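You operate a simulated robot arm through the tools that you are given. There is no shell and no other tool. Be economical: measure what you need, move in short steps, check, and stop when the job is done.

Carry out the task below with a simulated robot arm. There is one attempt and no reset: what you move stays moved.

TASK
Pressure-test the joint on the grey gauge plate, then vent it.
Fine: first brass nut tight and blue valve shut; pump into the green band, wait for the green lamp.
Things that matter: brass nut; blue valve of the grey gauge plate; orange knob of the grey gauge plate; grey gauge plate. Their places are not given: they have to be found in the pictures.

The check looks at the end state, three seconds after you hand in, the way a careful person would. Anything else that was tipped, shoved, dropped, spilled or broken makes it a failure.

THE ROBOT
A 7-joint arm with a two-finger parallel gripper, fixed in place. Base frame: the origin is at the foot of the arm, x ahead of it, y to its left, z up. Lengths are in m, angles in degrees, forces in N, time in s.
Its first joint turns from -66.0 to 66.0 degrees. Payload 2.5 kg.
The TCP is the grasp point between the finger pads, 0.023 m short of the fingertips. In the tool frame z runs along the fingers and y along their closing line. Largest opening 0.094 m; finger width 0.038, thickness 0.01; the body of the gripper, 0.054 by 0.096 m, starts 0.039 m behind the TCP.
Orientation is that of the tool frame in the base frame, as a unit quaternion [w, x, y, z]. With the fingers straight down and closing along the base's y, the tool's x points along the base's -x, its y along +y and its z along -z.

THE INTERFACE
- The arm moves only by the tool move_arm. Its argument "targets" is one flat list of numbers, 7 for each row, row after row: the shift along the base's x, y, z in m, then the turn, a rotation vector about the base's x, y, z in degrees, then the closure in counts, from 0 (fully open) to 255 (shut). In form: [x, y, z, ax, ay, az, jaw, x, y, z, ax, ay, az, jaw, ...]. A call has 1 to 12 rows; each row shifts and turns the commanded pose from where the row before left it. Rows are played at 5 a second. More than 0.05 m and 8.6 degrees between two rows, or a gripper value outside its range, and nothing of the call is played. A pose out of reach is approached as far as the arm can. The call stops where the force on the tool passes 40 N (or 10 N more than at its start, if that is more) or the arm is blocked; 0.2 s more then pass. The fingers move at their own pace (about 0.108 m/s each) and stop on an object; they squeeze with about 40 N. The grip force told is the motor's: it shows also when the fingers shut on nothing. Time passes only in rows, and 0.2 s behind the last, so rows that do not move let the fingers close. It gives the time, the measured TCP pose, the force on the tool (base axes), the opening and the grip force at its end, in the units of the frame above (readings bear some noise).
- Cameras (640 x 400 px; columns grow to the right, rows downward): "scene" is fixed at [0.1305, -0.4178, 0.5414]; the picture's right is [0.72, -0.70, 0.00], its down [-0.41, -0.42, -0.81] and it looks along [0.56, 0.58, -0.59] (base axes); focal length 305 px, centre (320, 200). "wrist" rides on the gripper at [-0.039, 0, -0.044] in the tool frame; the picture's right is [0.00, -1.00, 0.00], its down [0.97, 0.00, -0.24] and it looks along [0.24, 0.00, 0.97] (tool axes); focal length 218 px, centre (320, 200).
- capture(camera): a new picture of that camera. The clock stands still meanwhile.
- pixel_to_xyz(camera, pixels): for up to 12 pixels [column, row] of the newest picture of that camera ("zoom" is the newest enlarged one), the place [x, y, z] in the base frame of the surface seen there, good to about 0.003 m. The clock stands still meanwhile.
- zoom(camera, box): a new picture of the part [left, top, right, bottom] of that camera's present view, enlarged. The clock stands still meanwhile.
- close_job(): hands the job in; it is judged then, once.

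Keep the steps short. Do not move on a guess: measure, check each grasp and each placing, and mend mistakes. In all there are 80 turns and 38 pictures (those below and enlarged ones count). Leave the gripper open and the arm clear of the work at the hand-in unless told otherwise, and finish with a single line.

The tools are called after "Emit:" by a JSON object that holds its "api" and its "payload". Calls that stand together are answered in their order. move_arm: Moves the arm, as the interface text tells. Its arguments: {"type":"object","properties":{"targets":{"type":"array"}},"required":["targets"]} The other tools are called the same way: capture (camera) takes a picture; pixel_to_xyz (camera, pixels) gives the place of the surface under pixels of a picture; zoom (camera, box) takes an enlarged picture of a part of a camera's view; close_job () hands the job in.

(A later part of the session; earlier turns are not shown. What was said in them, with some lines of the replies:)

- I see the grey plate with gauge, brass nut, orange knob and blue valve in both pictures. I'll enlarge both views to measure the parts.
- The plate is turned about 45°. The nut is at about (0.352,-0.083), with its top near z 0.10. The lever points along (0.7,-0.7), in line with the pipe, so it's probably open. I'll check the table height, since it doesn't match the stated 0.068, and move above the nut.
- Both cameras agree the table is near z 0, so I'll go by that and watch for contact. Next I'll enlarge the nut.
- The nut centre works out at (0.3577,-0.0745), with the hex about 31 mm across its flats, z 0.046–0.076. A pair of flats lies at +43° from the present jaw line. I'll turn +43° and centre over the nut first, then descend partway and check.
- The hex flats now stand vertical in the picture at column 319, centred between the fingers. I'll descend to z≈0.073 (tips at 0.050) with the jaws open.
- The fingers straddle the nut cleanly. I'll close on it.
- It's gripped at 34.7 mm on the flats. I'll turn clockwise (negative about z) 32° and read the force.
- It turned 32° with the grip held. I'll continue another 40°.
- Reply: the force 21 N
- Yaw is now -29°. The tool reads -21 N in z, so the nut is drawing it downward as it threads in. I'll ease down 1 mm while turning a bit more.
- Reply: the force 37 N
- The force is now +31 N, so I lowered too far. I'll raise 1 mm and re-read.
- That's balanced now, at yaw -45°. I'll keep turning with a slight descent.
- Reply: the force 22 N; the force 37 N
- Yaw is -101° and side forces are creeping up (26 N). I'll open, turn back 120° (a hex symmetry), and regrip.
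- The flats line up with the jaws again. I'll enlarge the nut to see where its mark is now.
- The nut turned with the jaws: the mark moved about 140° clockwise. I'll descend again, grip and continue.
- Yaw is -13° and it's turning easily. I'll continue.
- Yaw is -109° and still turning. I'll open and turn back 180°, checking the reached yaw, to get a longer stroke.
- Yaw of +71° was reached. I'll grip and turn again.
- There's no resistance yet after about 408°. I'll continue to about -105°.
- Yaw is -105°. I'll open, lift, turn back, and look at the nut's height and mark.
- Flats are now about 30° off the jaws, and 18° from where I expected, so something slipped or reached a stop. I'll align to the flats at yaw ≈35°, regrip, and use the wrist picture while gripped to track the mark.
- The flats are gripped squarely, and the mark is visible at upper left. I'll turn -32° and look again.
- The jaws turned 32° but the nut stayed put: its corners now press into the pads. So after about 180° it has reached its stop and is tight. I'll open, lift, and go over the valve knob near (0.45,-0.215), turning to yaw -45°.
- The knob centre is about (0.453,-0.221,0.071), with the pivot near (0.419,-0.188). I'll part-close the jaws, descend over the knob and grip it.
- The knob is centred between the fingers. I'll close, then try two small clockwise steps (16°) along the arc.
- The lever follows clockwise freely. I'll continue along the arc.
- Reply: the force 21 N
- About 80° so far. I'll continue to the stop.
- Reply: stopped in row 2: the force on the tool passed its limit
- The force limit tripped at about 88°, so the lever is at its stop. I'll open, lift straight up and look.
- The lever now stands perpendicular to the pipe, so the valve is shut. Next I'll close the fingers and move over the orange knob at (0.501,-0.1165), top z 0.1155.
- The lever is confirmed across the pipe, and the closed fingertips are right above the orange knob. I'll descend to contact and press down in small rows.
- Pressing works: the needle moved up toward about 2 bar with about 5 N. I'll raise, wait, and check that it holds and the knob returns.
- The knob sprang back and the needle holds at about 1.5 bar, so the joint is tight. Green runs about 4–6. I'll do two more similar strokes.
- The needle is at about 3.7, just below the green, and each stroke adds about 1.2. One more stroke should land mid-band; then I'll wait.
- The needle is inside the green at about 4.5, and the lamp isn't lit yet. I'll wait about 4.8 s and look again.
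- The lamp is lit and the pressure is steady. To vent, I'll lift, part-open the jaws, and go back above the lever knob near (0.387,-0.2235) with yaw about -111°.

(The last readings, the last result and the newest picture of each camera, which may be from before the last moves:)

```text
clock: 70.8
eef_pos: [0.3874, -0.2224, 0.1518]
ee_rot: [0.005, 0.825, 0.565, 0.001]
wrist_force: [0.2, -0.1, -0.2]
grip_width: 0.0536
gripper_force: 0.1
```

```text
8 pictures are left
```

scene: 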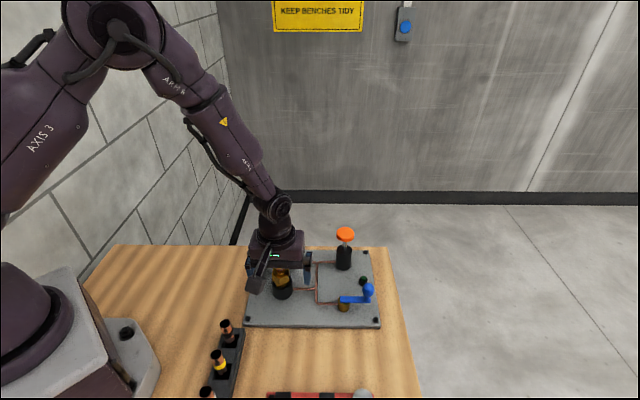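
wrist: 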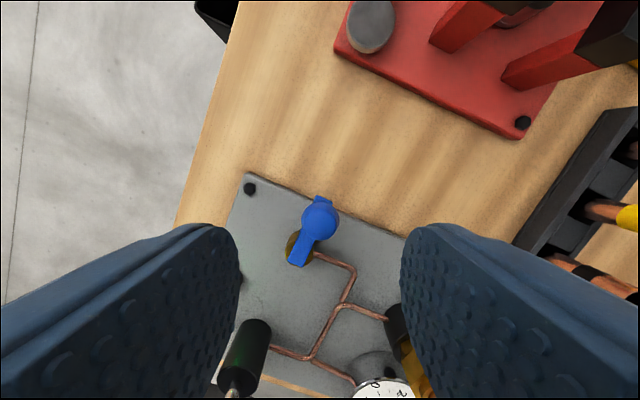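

The knob is at column 319, centred between the fingers. I'll descend and grip it.

Emit:
{"api": "move_arm", "payload": {"targets": [0, 0, -0.03, 0, 0, 0, 110, 0, 0, -0.03, 0, 0, 0, 110, 0, 0, -0.017, 0, 0, 0, 110, 0, 0, 0, 0, 0, 0, 255, 0, 0, 0, 0, 0, 0, 255, 0, 0, 0, 0, 0, 0, 255]}}

Emit:
{"api": "move_arm", "payload": {"targets": [0.0052, -0.0041, 0, 0, 0, 0, 255, 0.0057, -0.0033, 0, 0, 0, 0, 255, 0.0061, -0.0025, 0, 0, 0, 4, 255, 0.0064, -0.0016, 0, 0, 0, 6, 255, 0, 0, 0, 0, 0, 0, 255]}}

```text
clock: 72.2
eef_pos: [0.3872, -0.2236, 0.0755]
ee_rot: [0.006, 0.825, 0.566, 0.001]
wrist_force: [16.8, -7.2, -14.8]
grip_width: 0.0229
gripper_force: 45.1
```

```text
clock: 73.4
eef_pos: [0.4083, -0.2376, 0.0751]
ee_rot: [0.005, 0.773, 0.634, -0.002]
wrist_force: [-12.0, -13.8, -5.6]
grip_width: 0.0233
gripper_force: 44.8
```

The lever follows. I'll continue the arc back.

Emit:
{"api": "move_arm", "payload": {"targets": [0.0066, 0.0008, 0, 0, 0, 8, 255, 0.0066, 0.001, 0, 0, 0, 8, 255, 0.0065, 0.0013, 0, 0, 0, 8, 255, 0.0063, 0.002, 0, 0, 0, 8, 255, 0, 0, 0, 0, 0, 0, 255]}}

Emit:
{"api": "move_arm", "payload": {"targets": [0.006, 0.0029, 0, 0, 0, 8, 255, 0.0055, 0.0037, 0, 0, 0, 8, 255, 0.0049, 0.0044, 0, 0, 0, 8, 255, 0.003, 0.003, 0, 0, 0, 4, 255, 0, 0, 0, 0, 0, 0, 255]}}

Emit:
{"api": "zoom", "payload": {"camera": "scene", "box": [240, 220, 400, 320]}}

```text
clock: 74.6
eef_pos: [0.4354, -0.2337, 0.0766]
ee_rot: [0.008, 0.569, 0.822, 0.0]
wrist_force: [6.4, -31.1, -15.4]
grip_width: 0.0236
gripper_force: 45.1
```

```text
clock: 75.8
eef_pos: [0.4538, -0.2198, 0.0779]
ee_rot: [0.005, 0.351, 0.936, 0.0]
wrist_force: [-4.4, -22.0, 11.2]
grip_width: 0.0233
gripper_force: 44.6
```

```text
4.00 times, centred on (320, 270) of scene
```

zoom: 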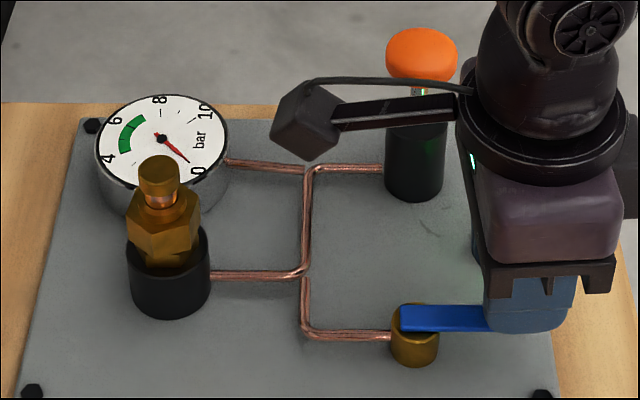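

The needle is back at 0 and the lever is in line with the pipe again. I'll open, lift straight up and check.

Emit:
{"api": "move_arm", "payload": {"targets": [0, 0, 0, 0, 0, 0, 110, 0, 0, 0, 0, 0, 0, 110, 0, 0, 0, 0, 0, 0, 110, 0, 0, 0.035, 0, 0, 0, 110, 0, 0, 0.045, 0, 0, 0, 110, 0, 0, 0.045, 0, 0, 0, 0, -0.03, 0, 0.035, 0, 0, 0, 0, -0.03, 0, 0.03, 0, 0, 0, 0, -0.03, 0, 0.02, 0, 0, 0, 0, 0, 0, 0, 0, 0, 0, 0]}}

Emit:
{"api": "zoom", "payload": {"camera": "scene", "box": [230, 210, 400, 340]}}

Emit:
{"api": "capture", "payload": {"camera": "wrist"}}

```text
clock: 78.0
eef_pos: [0.3647, -0.2178, 0.287]
ee_rot: [0.004, 0.351, 0.936, 0.003]
wrist_force: [0.0, 0.1, -0.2]
grip_width: 0.0939
gripper_force: 0.0
```

```text
3.08 times, centred on (315, 275) of scene
```

zoom: 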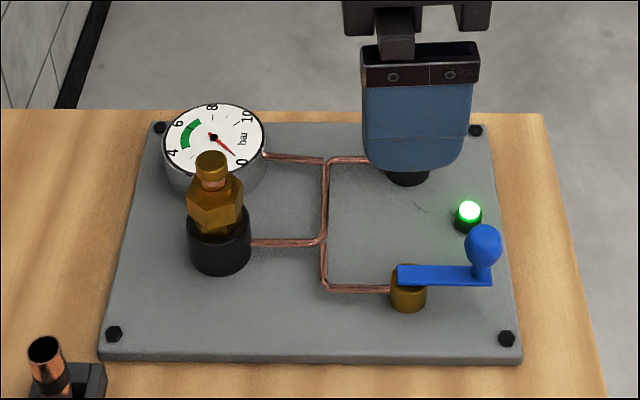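

```text
5 pictures are left
```

wrist: 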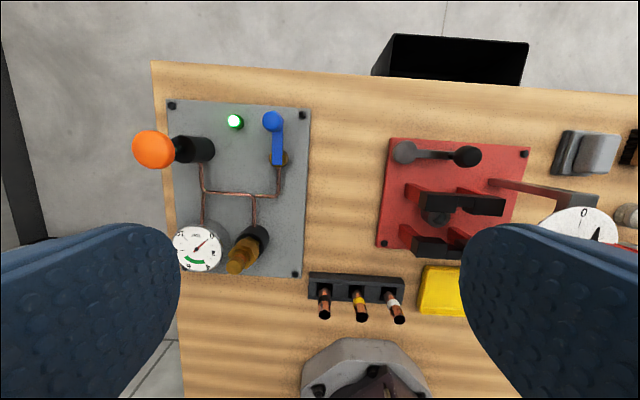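

The gauge reads 0, the lamp is lit, the lever is open, and nothing else has been disturbed. The gripper is open and the arm is clear, so I'll hand in.

Emit:
{"api": "close_job", "payload": {}}

```text
The job is handed in.
```

The joint on the grey gauge plate was pressure-tested and vented: the nut was turned clockwise to its stop, the pressure held in the green band at about 4.5 bar until the lamp lit, and the valve was reopened so the gauge reads 0.
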